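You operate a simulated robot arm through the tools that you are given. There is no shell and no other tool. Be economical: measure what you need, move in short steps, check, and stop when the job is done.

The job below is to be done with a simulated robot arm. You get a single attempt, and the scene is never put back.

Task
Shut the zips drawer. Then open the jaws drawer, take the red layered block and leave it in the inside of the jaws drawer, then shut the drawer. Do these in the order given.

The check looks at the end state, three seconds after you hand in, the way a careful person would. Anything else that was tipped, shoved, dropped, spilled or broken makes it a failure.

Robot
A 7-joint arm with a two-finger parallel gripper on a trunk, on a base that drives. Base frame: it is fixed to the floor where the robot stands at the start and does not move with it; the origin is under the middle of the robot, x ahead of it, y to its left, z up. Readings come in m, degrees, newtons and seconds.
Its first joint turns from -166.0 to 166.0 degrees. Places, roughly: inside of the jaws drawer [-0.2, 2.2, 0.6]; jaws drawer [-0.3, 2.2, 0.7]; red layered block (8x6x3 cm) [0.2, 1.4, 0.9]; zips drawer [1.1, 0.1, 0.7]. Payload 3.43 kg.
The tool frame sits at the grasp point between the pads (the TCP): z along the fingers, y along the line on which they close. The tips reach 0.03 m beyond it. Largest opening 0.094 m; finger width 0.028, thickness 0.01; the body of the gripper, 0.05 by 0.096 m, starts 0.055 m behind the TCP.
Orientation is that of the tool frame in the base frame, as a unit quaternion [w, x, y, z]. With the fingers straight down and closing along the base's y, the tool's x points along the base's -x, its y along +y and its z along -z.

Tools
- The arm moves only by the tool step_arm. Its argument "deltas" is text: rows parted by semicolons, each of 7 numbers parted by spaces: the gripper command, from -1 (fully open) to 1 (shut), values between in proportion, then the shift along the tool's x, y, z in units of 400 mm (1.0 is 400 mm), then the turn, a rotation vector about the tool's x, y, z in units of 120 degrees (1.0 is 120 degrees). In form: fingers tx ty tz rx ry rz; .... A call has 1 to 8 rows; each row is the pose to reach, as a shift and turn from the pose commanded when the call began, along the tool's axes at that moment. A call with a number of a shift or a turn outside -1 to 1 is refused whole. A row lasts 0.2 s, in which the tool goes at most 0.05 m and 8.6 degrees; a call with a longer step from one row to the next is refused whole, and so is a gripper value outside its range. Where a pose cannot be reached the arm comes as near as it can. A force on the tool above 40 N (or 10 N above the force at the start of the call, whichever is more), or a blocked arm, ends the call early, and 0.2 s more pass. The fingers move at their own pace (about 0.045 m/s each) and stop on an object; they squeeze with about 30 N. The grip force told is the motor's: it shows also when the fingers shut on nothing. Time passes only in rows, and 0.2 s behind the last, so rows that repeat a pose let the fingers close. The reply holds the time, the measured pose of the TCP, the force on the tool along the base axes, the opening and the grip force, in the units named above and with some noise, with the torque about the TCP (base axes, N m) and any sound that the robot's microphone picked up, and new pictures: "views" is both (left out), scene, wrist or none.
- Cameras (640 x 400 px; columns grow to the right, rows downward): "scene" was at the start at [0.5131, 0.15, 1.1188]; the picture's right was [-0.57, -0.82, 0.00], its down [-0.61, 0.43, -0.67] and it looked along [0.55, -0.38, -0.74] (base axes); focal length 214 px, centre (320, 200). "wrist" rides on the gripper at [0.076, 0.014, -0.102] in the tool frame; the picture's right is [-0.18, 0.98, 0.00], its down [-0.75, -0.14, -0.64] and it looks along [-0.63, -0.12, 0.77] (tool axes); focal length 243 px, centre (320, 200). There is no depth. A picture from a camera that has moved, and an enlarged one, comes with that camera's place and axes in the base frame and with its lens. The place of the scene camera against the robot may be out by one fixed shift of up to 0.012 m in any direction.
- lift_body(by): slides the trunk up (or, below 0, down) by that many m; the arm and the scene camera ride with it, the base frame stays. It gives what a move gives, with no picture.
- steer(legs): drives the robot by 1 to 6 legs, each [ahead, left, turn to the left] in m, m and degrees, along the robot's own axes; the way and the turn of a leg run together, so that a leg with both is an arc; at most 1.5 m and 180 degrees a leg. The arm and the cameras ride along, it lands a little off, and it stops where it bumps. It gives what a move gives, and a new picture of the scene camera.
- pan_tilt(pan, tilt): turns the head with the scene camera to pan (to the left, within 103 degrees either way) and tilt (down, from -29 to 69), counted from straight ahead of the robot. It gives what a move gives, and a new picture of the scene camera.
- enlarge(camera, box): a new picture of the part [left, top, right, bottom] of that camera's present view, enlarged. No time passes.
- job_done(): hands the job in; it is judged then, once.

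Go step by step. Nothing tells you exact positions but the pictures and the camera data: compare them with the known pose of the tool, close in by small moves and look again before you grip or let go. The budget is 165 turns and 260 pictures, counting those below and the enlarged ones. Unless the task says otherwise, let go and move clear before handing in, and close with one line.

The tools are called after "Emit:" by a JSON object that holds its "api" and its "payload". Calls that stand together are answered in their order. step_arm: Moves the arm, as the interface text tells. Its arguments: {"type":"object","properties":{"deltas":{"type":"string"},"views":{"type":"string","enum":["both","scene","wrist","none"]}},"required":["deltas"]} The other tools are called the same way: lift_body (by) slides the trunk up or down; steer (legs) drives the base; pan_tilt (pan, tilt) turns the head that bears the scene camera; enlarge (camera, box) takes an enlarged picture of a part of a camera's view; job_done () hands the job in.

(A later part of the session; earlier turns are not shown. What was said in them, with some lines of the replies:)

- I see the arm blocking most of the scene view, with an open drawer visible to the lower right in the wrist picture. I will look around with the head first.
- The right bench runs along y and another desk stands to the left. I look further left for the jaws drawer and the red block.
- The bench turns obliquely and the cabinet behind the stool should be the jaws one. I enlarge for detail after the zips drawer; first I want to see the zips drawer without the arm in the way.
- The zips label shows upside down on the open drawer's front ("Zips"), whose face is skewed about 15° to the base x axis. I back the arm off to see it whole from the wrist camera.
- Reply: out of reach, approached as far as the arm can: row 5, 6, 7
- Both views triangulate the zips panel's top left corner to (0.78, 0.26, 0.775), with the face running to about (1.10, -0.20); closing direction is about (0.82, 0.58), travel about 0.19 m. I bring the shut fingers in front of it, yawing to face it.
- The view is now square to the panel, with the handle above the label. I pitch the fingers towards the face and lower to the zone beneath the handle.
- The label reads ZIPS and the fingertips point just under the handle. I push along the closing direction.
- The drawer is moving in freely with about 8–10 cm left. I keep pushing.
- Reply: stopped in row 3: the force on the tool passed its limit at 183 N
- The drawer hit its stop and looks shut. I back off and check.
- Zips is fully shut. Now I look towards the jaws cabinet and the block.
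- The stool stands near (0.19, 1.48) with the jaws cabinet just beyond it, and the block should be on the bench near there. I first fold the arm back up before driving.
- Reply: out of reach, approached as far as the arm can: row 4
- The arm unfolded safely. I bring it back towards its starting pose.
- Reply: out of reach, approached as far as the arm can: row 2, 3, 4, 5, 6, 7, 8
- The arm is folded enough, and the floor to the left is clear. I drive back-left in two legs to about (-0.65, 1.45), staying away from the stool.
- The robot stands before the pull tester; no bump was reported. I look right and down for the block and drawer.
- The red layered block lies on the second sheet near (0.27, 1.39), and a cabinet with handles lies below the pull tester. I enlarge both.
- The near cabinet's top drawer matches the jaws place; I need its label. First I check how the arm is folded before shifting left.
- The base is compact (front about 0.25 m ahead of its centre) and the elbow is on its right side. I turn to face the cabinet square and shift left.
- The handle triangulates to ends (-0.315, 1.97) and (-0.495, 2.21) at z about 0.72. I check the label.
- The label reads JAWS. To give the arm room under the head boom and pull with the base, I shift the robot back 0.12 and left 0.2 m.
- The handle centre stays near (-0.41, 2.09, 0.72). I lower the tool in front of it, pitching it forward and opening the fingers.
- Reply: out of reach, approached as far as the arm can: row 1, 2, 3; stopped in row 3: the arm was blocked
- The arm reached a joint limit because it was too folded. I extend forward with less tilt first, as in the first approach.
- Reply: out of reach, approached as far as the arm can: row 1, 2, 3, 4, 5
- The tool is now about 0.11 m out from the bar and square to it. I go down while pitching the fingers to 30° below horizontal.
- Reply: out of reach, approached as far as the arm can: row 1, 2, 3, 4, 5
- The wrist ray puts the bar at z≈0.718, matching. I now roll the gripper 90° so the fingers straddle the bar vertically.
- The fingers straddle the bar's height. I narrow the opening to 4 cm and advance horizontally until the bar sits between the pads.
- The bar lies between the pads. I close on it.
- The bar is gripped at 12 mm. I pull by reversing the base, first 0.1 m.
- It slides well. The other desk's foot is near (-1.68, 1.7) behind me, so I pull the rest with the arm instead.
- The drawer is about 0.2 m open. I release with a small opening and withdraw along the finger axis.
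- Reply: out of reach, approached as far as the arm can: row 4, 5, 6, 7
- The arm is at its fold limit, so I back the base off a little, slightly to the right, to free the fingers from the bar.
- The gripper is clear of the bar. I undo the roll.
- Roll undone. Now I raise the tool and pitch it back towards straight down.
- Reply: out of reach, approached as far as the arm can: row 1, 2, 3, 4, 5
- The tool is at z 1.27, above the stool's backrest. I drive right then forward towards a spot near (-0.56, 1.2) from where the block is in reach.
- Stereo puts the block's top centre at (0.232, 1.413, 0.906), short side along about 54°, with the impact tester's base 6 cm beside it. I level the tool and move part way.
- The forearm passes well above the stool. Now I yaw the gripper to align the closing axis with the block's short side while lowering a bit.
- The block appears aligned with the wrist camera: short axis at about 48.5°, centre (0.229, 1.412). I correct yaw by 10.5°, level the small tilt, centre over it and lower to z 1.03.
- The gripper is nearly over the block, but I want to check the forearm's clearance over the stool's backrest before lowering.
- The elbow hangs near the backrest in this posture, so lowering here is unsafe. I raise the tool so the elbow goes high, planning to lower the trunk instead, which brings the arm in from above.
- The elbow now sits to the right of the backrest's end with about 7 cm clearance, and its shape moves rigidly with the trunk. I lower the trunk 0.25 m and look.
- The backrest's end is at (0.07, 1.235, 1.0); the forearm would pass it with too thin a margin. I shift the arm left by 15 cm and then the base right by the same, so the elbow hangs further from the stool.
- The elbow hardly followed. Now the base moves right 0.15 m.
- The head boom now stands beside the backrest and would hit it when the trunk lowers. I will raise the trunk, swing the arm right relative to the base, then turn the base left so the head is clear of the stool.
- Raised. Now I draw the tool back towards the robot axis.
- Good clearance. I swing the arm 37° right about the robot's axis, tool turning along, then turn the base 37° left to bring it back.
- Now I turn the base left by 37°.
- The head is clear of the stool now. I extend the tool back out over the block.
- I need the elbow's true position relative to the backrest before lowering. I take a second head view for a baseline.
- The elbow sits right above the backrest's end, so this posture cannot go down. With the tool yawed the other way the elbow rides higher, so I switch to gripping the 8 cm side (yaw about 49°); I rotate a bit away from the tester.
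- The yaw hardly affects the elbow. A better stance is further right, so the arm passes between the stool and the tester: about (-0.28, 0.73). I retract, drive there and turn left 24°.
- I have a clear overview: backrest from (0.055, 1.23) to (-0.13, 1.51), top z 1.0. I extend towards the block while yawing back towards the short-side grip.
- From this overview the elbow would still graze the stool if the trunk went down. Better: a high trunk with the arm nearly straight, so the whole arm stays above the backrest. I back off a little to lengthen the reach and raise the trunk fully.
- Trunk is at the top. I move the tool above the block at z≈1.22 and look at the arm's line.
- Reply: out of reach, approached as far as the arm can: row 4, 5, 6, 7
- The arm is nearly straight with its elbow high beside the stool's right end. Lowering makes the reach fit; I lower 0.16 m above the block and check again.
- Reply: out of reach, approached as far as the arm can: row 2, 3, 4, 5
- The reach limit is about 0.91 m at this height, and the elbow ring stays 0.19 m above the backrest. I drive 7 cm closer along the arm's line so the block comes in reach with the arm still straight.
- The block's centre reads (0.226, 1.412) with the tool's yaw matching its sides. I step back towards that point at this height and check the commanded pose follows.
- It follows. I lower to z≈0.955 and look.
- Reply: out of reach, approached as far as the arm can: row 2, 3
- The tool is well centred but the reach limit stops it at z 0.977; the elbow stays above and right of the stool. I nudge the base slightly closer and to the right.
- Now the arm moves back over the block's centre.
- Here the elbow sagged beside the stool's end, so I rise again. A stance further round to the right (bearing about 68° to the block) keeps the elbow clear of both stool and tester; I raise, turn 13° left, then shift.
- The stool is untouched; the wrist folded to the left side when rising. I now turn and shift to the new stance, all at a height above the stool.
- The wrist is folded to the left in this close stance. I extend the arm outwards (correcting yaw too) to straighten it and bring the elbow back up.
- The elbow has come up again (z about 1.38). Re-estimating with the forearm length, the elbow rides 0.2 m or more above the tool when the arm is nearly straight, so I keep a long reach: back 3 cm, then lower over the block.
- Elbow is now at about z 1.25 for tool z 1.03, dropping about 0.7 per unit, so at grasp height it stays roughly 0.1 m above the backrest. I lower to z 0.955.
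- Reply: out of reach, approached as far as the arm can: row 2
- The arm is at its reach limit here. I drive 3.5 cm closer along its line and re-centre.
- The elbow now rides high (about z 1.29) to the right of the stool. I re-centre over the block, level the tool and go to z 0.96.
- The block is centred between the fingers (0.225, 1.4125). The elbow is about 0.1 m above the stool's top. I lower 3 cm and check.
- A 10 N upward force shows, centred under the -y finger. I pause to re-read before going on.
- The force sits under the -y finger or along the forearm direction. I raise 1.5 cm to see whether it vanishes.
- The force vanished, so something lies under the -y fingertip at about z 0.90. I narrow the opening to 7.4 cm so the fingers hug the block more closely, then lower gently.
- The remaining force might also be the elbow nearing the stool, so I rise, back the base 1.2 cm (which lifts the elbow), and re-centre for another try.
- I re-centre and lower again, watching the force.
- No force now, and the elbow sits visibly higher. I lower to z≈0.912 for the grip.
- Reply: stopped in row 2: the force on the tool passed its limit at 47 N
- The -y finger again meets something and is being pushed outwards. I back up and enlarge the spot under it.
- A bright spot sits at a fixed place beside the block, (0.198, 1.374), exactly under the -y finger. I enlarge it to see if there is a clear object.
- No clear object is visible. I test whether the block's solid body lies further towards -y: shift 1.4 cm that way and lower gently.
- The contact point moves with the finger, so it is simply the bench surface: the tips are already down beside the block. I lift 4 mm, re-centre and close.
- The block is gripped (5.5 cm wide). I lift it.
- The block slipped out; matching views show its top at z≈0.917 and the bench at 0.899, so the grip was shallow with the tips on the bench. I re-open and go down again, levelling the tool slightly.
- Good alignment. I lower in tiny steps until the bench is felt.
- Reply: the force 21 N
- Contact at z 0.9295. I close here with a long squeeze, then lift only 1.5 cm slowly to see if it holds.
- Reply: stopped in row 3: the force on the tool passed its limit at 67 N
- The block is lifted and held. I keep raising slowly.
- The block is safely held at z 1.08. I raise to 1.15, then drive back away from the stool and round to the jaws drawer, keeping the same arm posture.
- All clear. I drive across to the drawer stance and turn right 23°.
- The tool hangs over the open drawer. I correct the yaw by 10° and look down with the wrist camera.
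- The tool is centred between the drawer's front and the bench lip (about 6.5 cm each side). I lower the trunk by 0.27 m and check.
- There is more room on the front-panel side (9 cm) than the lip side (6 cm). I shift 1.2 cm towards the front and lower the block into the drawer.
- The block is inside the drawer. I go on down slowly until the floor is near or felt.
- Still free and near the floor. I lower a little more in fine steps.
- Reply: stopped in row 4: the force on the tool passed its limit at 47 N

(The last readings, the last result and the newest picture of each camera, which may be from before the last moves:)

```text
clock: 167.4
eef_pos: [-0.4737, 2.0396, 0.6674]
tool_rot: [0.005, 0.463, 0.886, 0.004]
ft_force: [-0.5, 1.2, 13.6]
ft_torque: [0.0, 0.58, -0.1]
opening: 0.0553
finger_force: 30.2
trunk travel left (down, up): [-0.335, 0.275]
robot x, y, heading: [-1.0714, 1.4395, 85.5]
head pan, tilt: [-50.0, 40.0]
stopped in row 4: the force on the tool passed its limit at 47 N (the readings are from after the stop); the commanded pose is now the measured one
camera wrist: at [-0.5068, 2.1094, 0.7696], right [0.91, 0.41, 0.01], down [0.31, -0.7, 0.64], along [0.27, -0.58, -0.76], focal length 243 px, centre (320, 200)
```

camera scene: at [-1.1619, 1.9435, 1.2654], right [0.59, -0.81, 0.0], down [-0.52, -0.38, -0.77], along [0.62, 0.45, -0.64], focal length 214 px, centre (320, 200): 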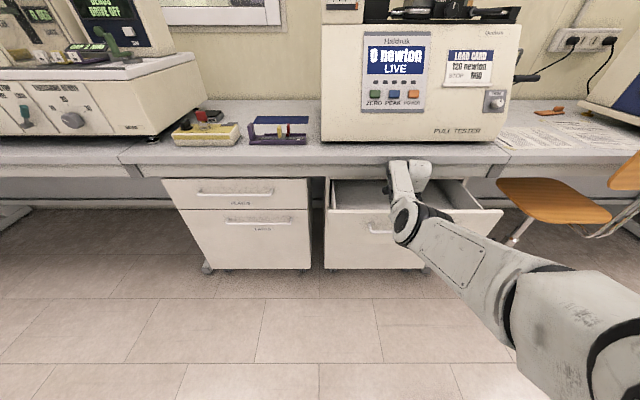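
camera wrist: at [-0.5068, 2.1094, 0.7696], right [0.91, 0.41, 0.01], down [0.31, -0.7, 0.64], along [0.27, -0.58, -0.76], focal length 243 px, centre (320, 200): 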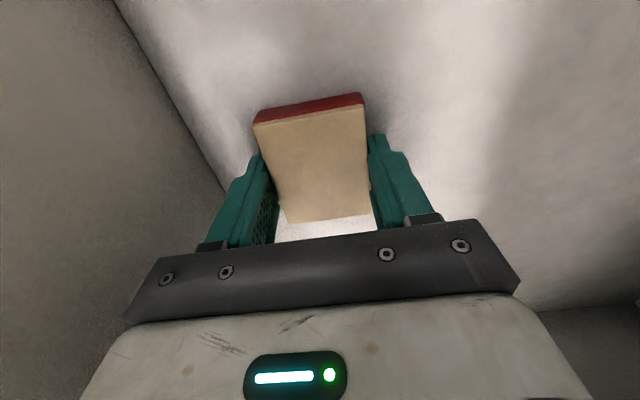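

The floor is felt. I lift 3 mm and open the fingers moderately.

Emit:
{"api": "step_arm", "payload": {"deltas": "1 0 0 -0.008 0 0 0;-0.7 0 0 -0.008 0 0 0;-0.7 0 0 -0.008 0 0 0;-0.7 0 0 -0.008 0 0 0;-0.7 0 0 -0.03 0 0 0;-0.7 0 0 -0.08 0 0 0;-0.7 0 0 -0.15 0 0 0;-0.7 0 0 -0.22 0 0 0"}}

```text
clock: 169.2
eef_pos: [-0.4745, 2.0386, 0.7531]
tool_rot: [0.004, 0.463, 0.886, 0.003]
ft_force: [0.1, 0.0, -0.5]
ft_torque: [0.01, -0.01, 0.0]
opening: 0.08
finger_force: 0.1
trunk travel left (down, up): [-0.335, 0.275]
robot x, y, heading: [-1.0727, 1.4385, 85.7]
head pan, tilt: [-50.0, 40.0]
camera scene: at [-1.1622, 1.9435, 1.2654], right [0.59, -0.81, 0.0], down [-0.52, -0.38, -0.77], along [0.62, 0.45, -0.64], focal length 214 px, centre (320, 200)
camera wrist: at [-0.5074, 2.1083, 0.8558], right [0.91, 0.41, 0.01], down [0.31, -0.7, 0.64], along [0.27, -0.58, -0.76], focal length 243 px, centre (320, 200)
```

scene: 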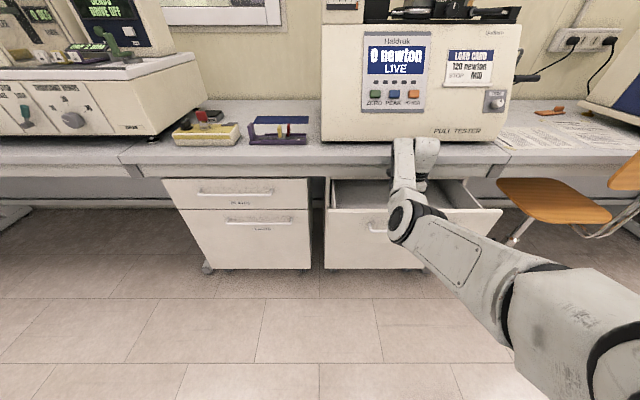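
wrist: 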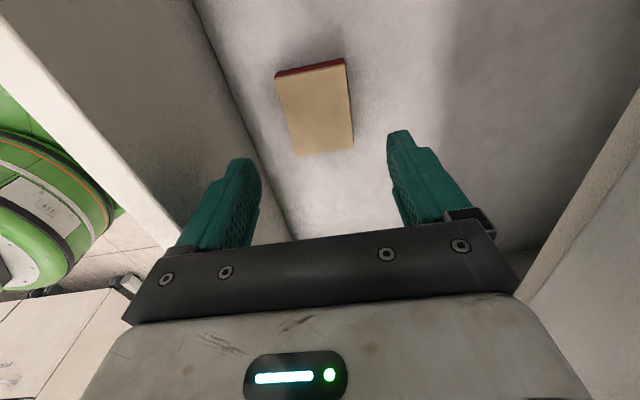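

The block lies flat in the drawer. I raise the arm straight out.

Emit:
{"api": "step_arm", "payload": {"deltas": "-0.7 0 0 -0.1 0 0 0;-0.7 0 0 -0.2 0 0 0;-0.7 0 0 -0.31 0 0 0;-0.7 0 0 -0.42 0 0 0;1 0 0 -0.53 0 0 0;1 0 0 -0.64 0 0 0;1 0 0 -0.74 0 0 0;1 0 0 -0.74 0 0 0"}}

Emit:
{"api": "steer", "payload": {"legs": [[-0.076, 0.066, 0]]}}

```text
clock: 171.0
eef_pos: [-0.4775, 2.0394, 1.0481]
tool_rot: [0.004, 0.463, 0.886, 0.002]
ft_force: [0.3, 0.3, 0.7]
ft_torque: [0.01, -0.03, -0.01]
opening: 0.0
finger_force: 6.9
trunk travel left (down, up): [-0.335, 0.275]
robot x, y, heading: [-1.076, 1.439, 85.7]
head pan, tilt: [-50.0, 40.0]
camera scene: at [-1.1623, 1.9434, 1.2654], right [0.59, -0.81, 0.0], down [-0.52, -0.38, -0.77], along [0.62, 0.45, -0.64], focal length 214 px, centre (320, 200)
camera wrist: at [-0.5117, 2.1085, 1.1517], right [0.91, 0.41, 0.01], down [0.31, -0.7, 0.64], along [0.27, -0.58, -0.76], focal length 243 px, centre (320, 200)
```

scene: 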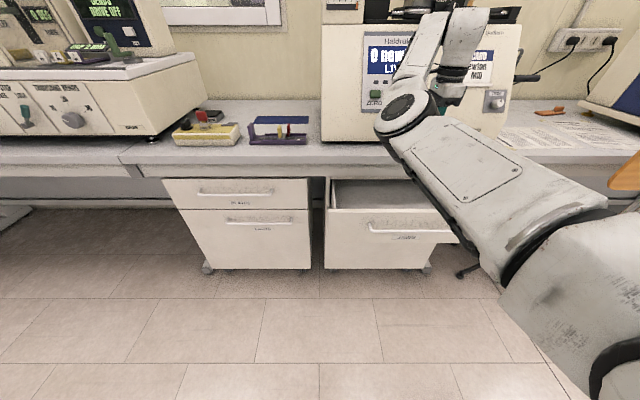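
wrist: 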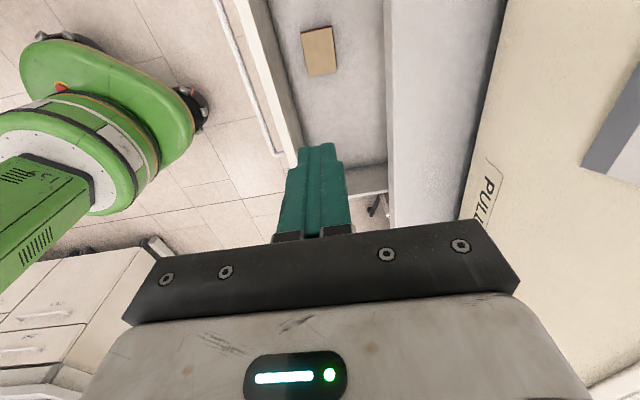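

```text
clock: 172.1
eef_pos: [-0.5487, 1.9669, 1.0487]
tool_rot: [0.004, 0.464, 0.886, 0.003]
ft_force: [-0.4, 0.0, -0.3]
ft_torque: [0.0, -0.02, 0.0]
opening: 0.0
finger_force: 29.9
trunk travel left (down, up): [-0.335, 0.275]
robot x, y, heading: [-1.1467, 1.3663, 86.1]
head pan, tilt: [-50.0, 40.0]
camera scene: at [-1.2327, 1.8724, 1.2654], right [0.59, -0.81, 0.0], down [-0.52, -0.38, -0.77], along [0.62, 0.45, -0.64], focal length 214 px, centre (320, 200)
```

scene: 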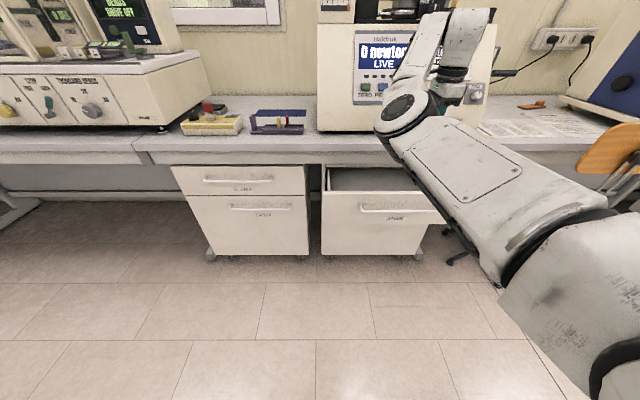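

I yaw the shut gripper to face the drawer front while drawing back in front of it.

Emit:
{"api": "step_arm", "payload": {"deltas": "1 0.005 -0.039 0 0 0 -0.07;1 0.01 -0.077 0 0 0 -0.14;1 0.015 -0.116 0 0 0 -0.21;1 0.02 -0.155 0 0 0 -0.28;1 0.025 -0.193 0 0 0 -0.35;1 0.03 -0.232 0 0 0 -0.42;1 0.035 -0.27 0 0 0 -0.49;1 0.04 -0.309 0 0 0 -0.56", "views": "none"}}

Emit:
{"api": "step_arm", "payload": {"deltas": "1 0 0 0 0 0 -0.065;1 0 0 0 0 0 -0.13;1 0 0 0 0 0 -0.19;1 0 0 0 0 0 -0.19", "views": "none"}}

Emit:
{"api": "lift_body", "payload": {"by": -0.135}}

Emit:
{"api": "step_arm", "payload": {"deltas": "1 0 0 0 0 0 0"}}

```text
clock: 173.9
eef_pos: [-0.6584, 1.9106, 1.0466]
tool_rot: [0.005, -0.105, 0.994, -0.001]
ft_force: [0.7, 0.3, -0.4]
ft_torque: [0.01, -0.02, 0.01]
opening: 0.0
finger_force: 30.0
trunk travel left (down, up): [-0.335, 0.275]
robot x, y, heading: [-1.1415, 1.3688, 86.1]
head pan, tilt: [-50.0, 40.0]
```

```text
clock: 174.9
eef_pos: [-0.6582, 1.9091, 1.0471]
tool_rot: [0.004, -0.3, 0.954, -0.001]
ft_force: [-0.4, 0.4, -0.6]
ft_torque: [-0.04, 0.02, -0.02]
opening: 0.0001
finger_force: 30.3
trunk travel left (down, up): [-0.335, 0.275]
robot x, y, heading: [-1.1429, 1.3705, 85.8]
head pan, tilt: [-50.0, 40.0]
```

```text
clock: 176.6
eef_pos: [-0.6595, 1.9105, 0.9124]
tool_rot: [0.005, -0.299, 0.954, -0.001]
ft_force: [0.7, 0.2, 0.3]
ft_torque: [-0.02, 0.04, -0.01]
opening: 0.0001
finger_force: 29.8
trunk travel left (down, up): [-0.2, 0.41]
robot x, y, heading: [-1.1468, 1.3621, 86.0]
head pan, tilt: [-50.0, 40.0]
```

```text
clock: 176.9
eef_pos: [-0.6593, 1.9096, 0.9126]
tool_rot: [0.005, -0.299, 0.954, -0.001]
ft_force: [0.2, -0.7, 0.2]
ft_torque: [0.04, -0.01, -0.02]
opening: 0.0
finger_force: 29.8
trunk travel left (down, up): [-0.2, 0.41]
robot x, y, heading: [-1.1429, 1.3671, 85.9]
head pan, tilt: [-50.0, 40.0]
camera scene: at [-1.2328, 1.8722, 1.1304], right [0.59, -0.81, 0.0], down [-0.52, -0.38, -0.77], along [0.62, 0.45, -0.64], focal length 214 px, centre (320, 200)
camera wrist: at [-0.7312, 1.877, 1.0149], right [-0.41, 0.91, 0.0], down [0.69, 0.31, 0.65], along [0.59, 0.26, -0.76], focal length 243 px, centre (320, 200)
```

scene: 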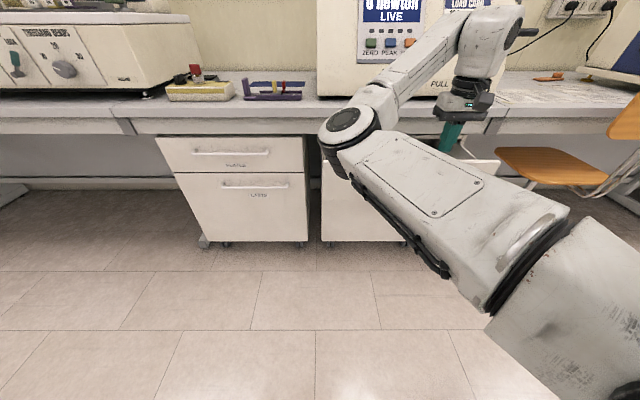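
wrist: 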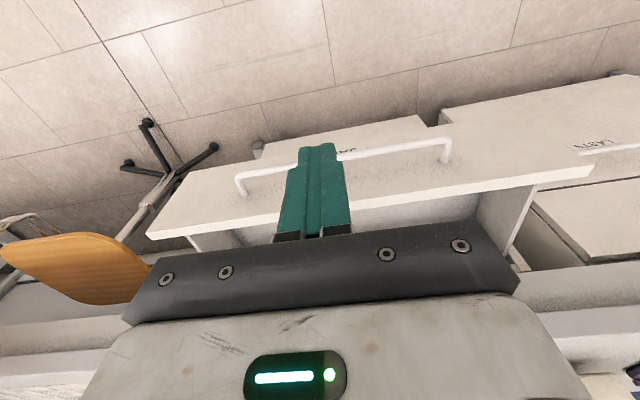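

The fingers are centred in front of the JAWS panel. I lower to below the handle height, pitching the fingers towards the face.

Emit:
{"api": "step_arm", "payload": {"deltas": "1 0 0 0.074 0 -0.0625 0;1 0 0 0.149 0 -0.125 0;1 0 0 0.223 0 -0.1875 0;1 0 0 0.297 0 -0.25 0;1 0 0 0.371 0 -0.3125 0;1 0 0 0.446 0 -0.375 0;1 0 0 0.52 0 -0.4375 0;1 0 0 0.594 0 -0.5 0"}}

```text
clock: 178.8
eef_pos: [-0.6569, 1.9092, 0.6748]
tool_rot: [0.484, -0.259, 0.823, 0.15]
ft_force: [-0.3, -0.1, 0.7]
ft_torque: [0.02, 0.0, 0.02]
opening: 0.0001
finger_force: 29.9
trunk travel left (down, up): [-0.2, 0.41]
robot x, y, heading: [-1.1467, 1.3671, 85.8]
head pan, tilt: [-50.0, 40.0]
camera scene: at [-1.2327, 1.8723, 1.1305], right [0.59, -0.81, 0.0], down [-0.52, -0.38, -0.77], along [0.62, 0.45, -0.64], focal length 214 px, centre (320, 200)
camera wrist: at [-0.7688, 1.8482, 0.6599], right [-0.49, 0.86, 0.16], down [-0.08, -0.22, 0.97], along [0.87, 0.46, 0.18], focal length 243 px, centre (320, 200)
```

scene: 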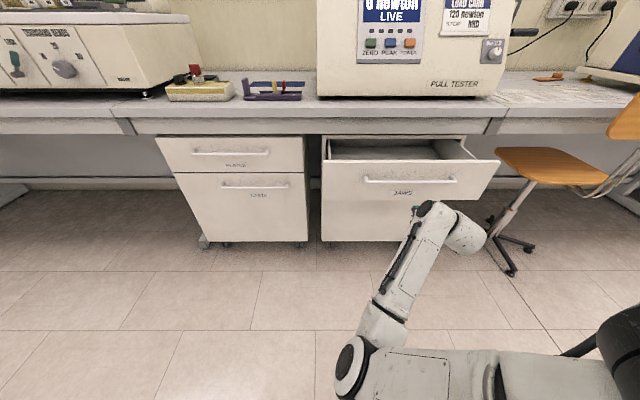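
wrist: 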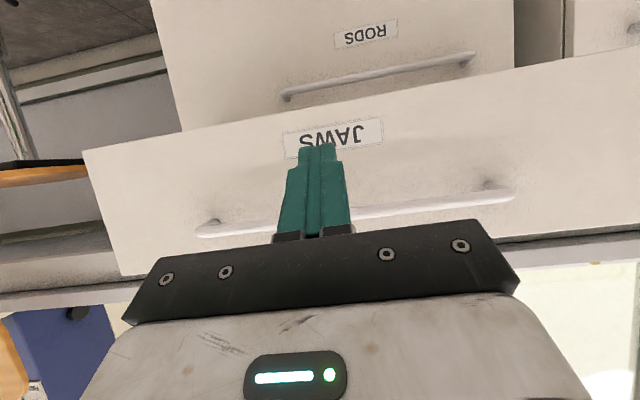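

Same picture as with the zips drawer. I push along the closing direction at a gentle pace.

Emit:
{"api": "step_arm", "payload": {"deltas": "1 -0.05 0 0.0866 0 0 0;1 -0.1 0 0.173 0 0 0;1 -0.125 0 0.2165 0 0 0;1 -0.15 0 0.26 0 0 0;1 -0.175 0 0.303 0 0 0;1 -0.2 0 0.346 0 0 0;1 -0.225 0 0.39 0 0 0;1 -0.25 0 0.433 0 0 0"}}

```text
clock: 180.6
eef_pos: [-0.4914, 2.0236, 0.676]
tool_rot: [0.482, -0.26, 0.824, 0.149]
ft_force: [0.2, 0.1, 0.1]
ft_torque: [0.02, 0.0, -0.02]
opening: 0.0001
finger_force: 29.7
trunk travel left (down, up): [-0.2, 0.41]
robot x, y, heading: [-1.1464, 1.3697, 85.7]
head pan, tilt: [-50.0, 40.0]
camera scene: at [-1.2328, 1.8722, 1.1304], right [0.59, -0.81, 0.0], down [-0.52, -0.38, -0.77], along [0.62, 0.45, -0.64], focal length 214 px, centre (320, 200)
camera wrist: at [-0.6044, 1.9621, 0.6616], right [-0.49, 0.86, 0.16], down [-0.08, -0.22, 0.97], along [0.87, 0.46, 0.17], focal length 243 px, centre (320, 200)
```

scene: 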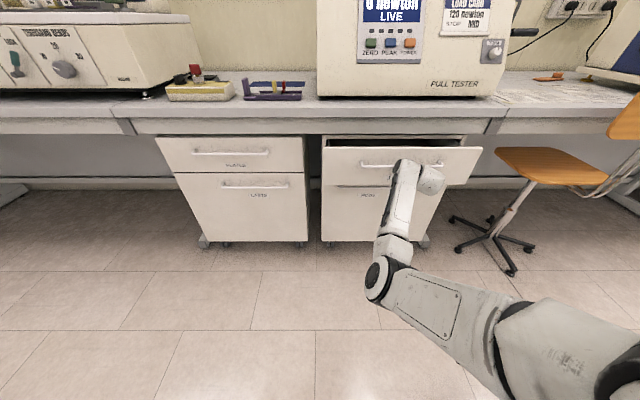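
wrist: 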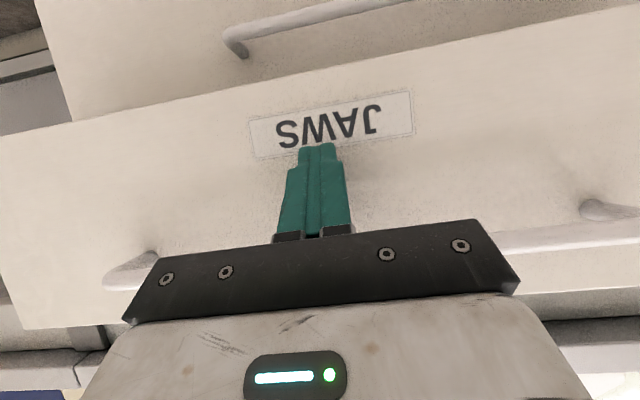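

The drawer is sliding in with about 0.1 m to go. I continue.

Emit:
{"api": "step_arm", "payload": {"deltas": "1 -0.025 0 0.0433 0 0 0;1 -0.05 0 0.0866 0 0 0;1 -0.075 0 0.13 0 0 0;1 -0.1 0 0.173 0 0 0;1 -0.12 0 0.208 0 0 0;1 -0.135 0 0.234 0 0 0;1 -0.15 0 0.26 0 0 0"}}

```text
clock: 181.9
eef_pos: [-0.4103, 2.0803, 0.6775]
tool_rot: [0.481, -0.26, 0.824, 0.149]
ft_force: [-28.1, -15.4, 12.9]
ft_torque: [0.38, -0.55, 0.15]
opening: 0.0
finger_force: 29.6
trunk travel left (down, up): [-0.2, 0.41]
robot x, y, heading: [-1.1447, 1.3676, 86.1]
head pan, tilt: [-50.0, 40.0]
stopped in row 6: the force on the tool passed its limit at 95 N (the readings are from after the stop); the commanded pose is now the measured one
camera scene: at [-1.2342, 1.8717, 1.1306], right [0.59, -0.81, 0.0], down [-0.52, -0.38, -0.77], along [0.62, 0.45, -0.64], focal length 214 px, centre (320, 200)
camera wrist: at [-0.5232, 2.019, 0.6628], right [-0.49, 0.86, 0.15], down [-0.07, -0.22, 0.97], along [0.87, 0.46, 0.17], focal length 243 px, centre (320, 200)
```

scene: 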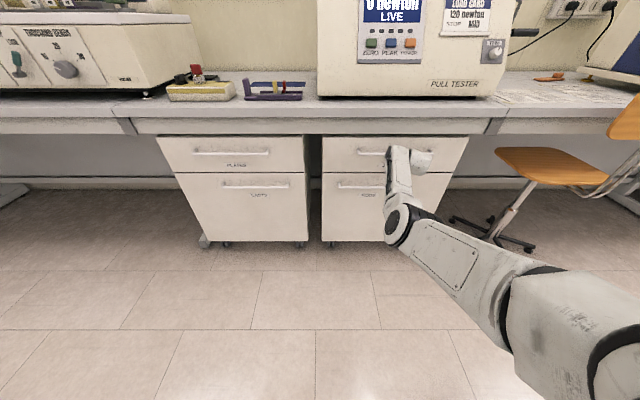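
wrist: 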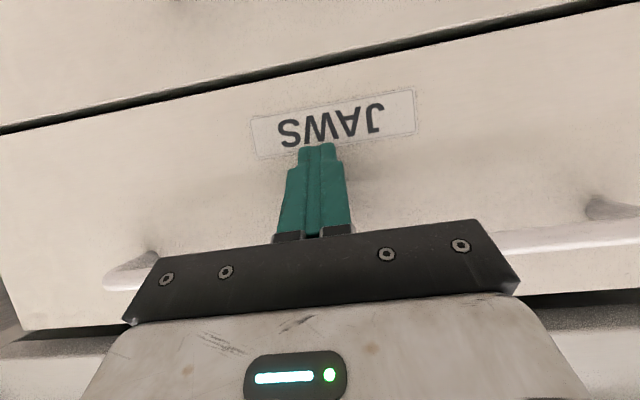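

The drawer hit its stop and looks flush. I back off and check everything, including the stool and bench.

Emit:
{"api": "step_arm", "payload": {"deltas": "1 0.05 0 -0.0866 0 0 0;1 0.1 0 -0.173 0 0 0;1 0.15 0 -0.26 0 0 0;1 0.2 0 -0.346 0 0 0;1 0.25 0 -0.433 0 0 0;1 0.28 0 -0.485 0 0 0"}}

Emit:
{"api": "enlarge", "payload": {"camera": "scene", "box": [300, 100, 640, 300]}}

Emit:
{"api": "pan_tilt", "payload": {"pan": -75, "tilt": 25}}

```text
clock: 183.3
eef_pos: [-0.5953, 1.9528, 0.6753]
tool_rot: [0.479, -0.26, 0.825, 0.148]
ft_force: [0.5, 0.0, 0.1]
ft_torque: [-0.01, -0.02, -0.01]
opening: 0.0
finger_force: 30.6
trunk travel left (down, up): [-0.2, 0.41]
robot x, y, heading: [-1.1454, 1.3673, 86.0]
head pan, tilt: [-50.0, 40.0]
camera scene: at [-1.2334, 1.8721, 1.1304], right [0.59, -0.81, 0.0], down [-0.52, -0.38, -0.77], along [0.62, 0.45, -0.64], focal length 214 px, centre (320, 200)
camera wrist: at [-0.7071, 1.8912, 0.6609], right [-0.49, 0.86, 0.15], down [-0.07, -0.22, 0.97], along [0.87, 0.46, 0.17], focal length 243 px, centre (320, 200)
```

scene: 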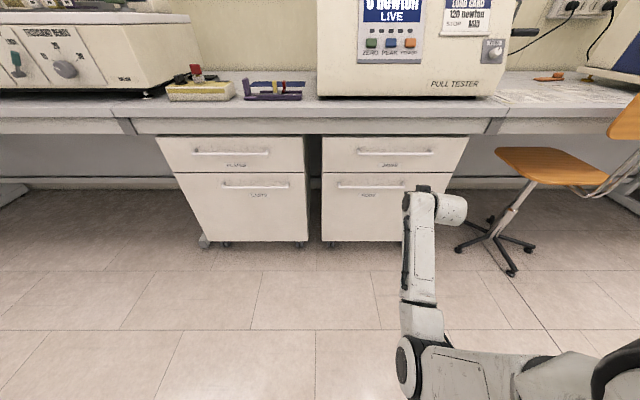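
wrist: 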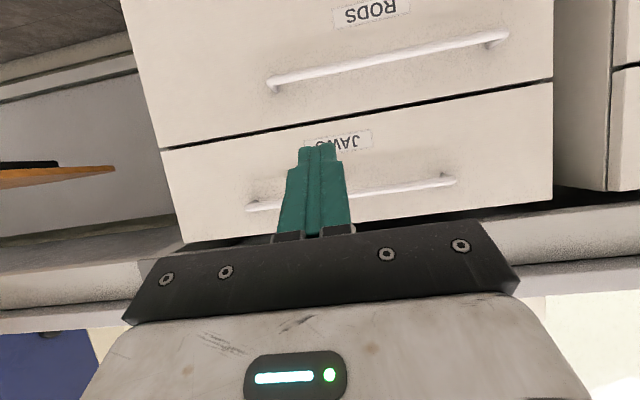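

```text
1.88 times, centred on (470, 200) of scene
camera zoom: at [-1.2334, 1.8721, 1.1304], right [0.59, -0.81, 0.0], down [-0.52, -0.38, -0.77], along [0.62, 0.45, -0.64], focal length 404 px, centre (38, 200)
```

zoom: 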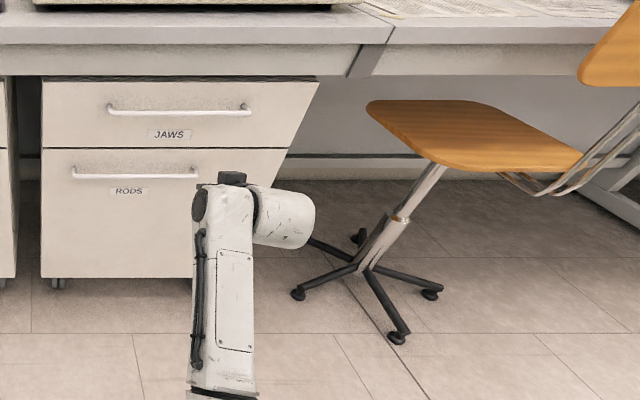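

```text
clock: 184.2
eef_pos: [-0.5945, 1.9527, 0.6746]
tool_rot: [0.48, -0.26, 0.825, 0.148]
ft_force: [-0.9, 0.5, 1.0]
ft_torque: [0.01, 0.02, 0.02]
opening: 0.0
finger_force: 29.8
trunk travel left (down, up): [-0.2, 0.41]
robot x, y, heading: [-1.1457, 1.3666, 85.8]
head pan, tilt: [-75.0, 25.0]
camera scene: at [-1.2119, 1.8397, 1.1537], right [0.19, -0.98, 0.0], down [-0.42, -0.08, -0.91], along [0.89, 0.17, -0.42], focal length 214 px, centre (320, 200)
```

scene: 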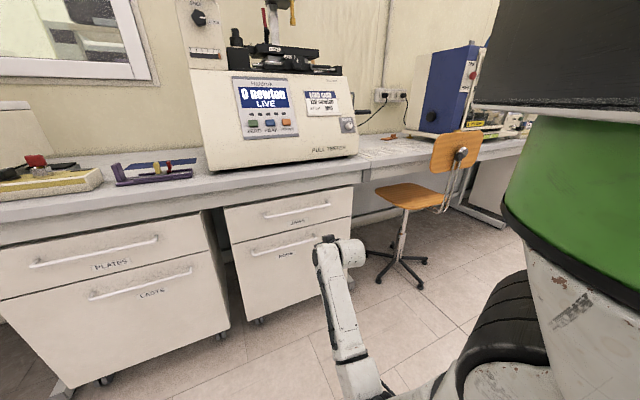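

The JAWS drawer is flush, the stool and bench items stand as before, and the gripper is clear. I hand the job in.

Emit:
{"api": "job_done", "payload": {}}

```text
The job is handed in.
```

I shut the zips drawer, then opened the jaws drawer, placed the red layered block flat inside and shut it. I handed the job in with the arm clear and the stool and bench items looking undisturbed.
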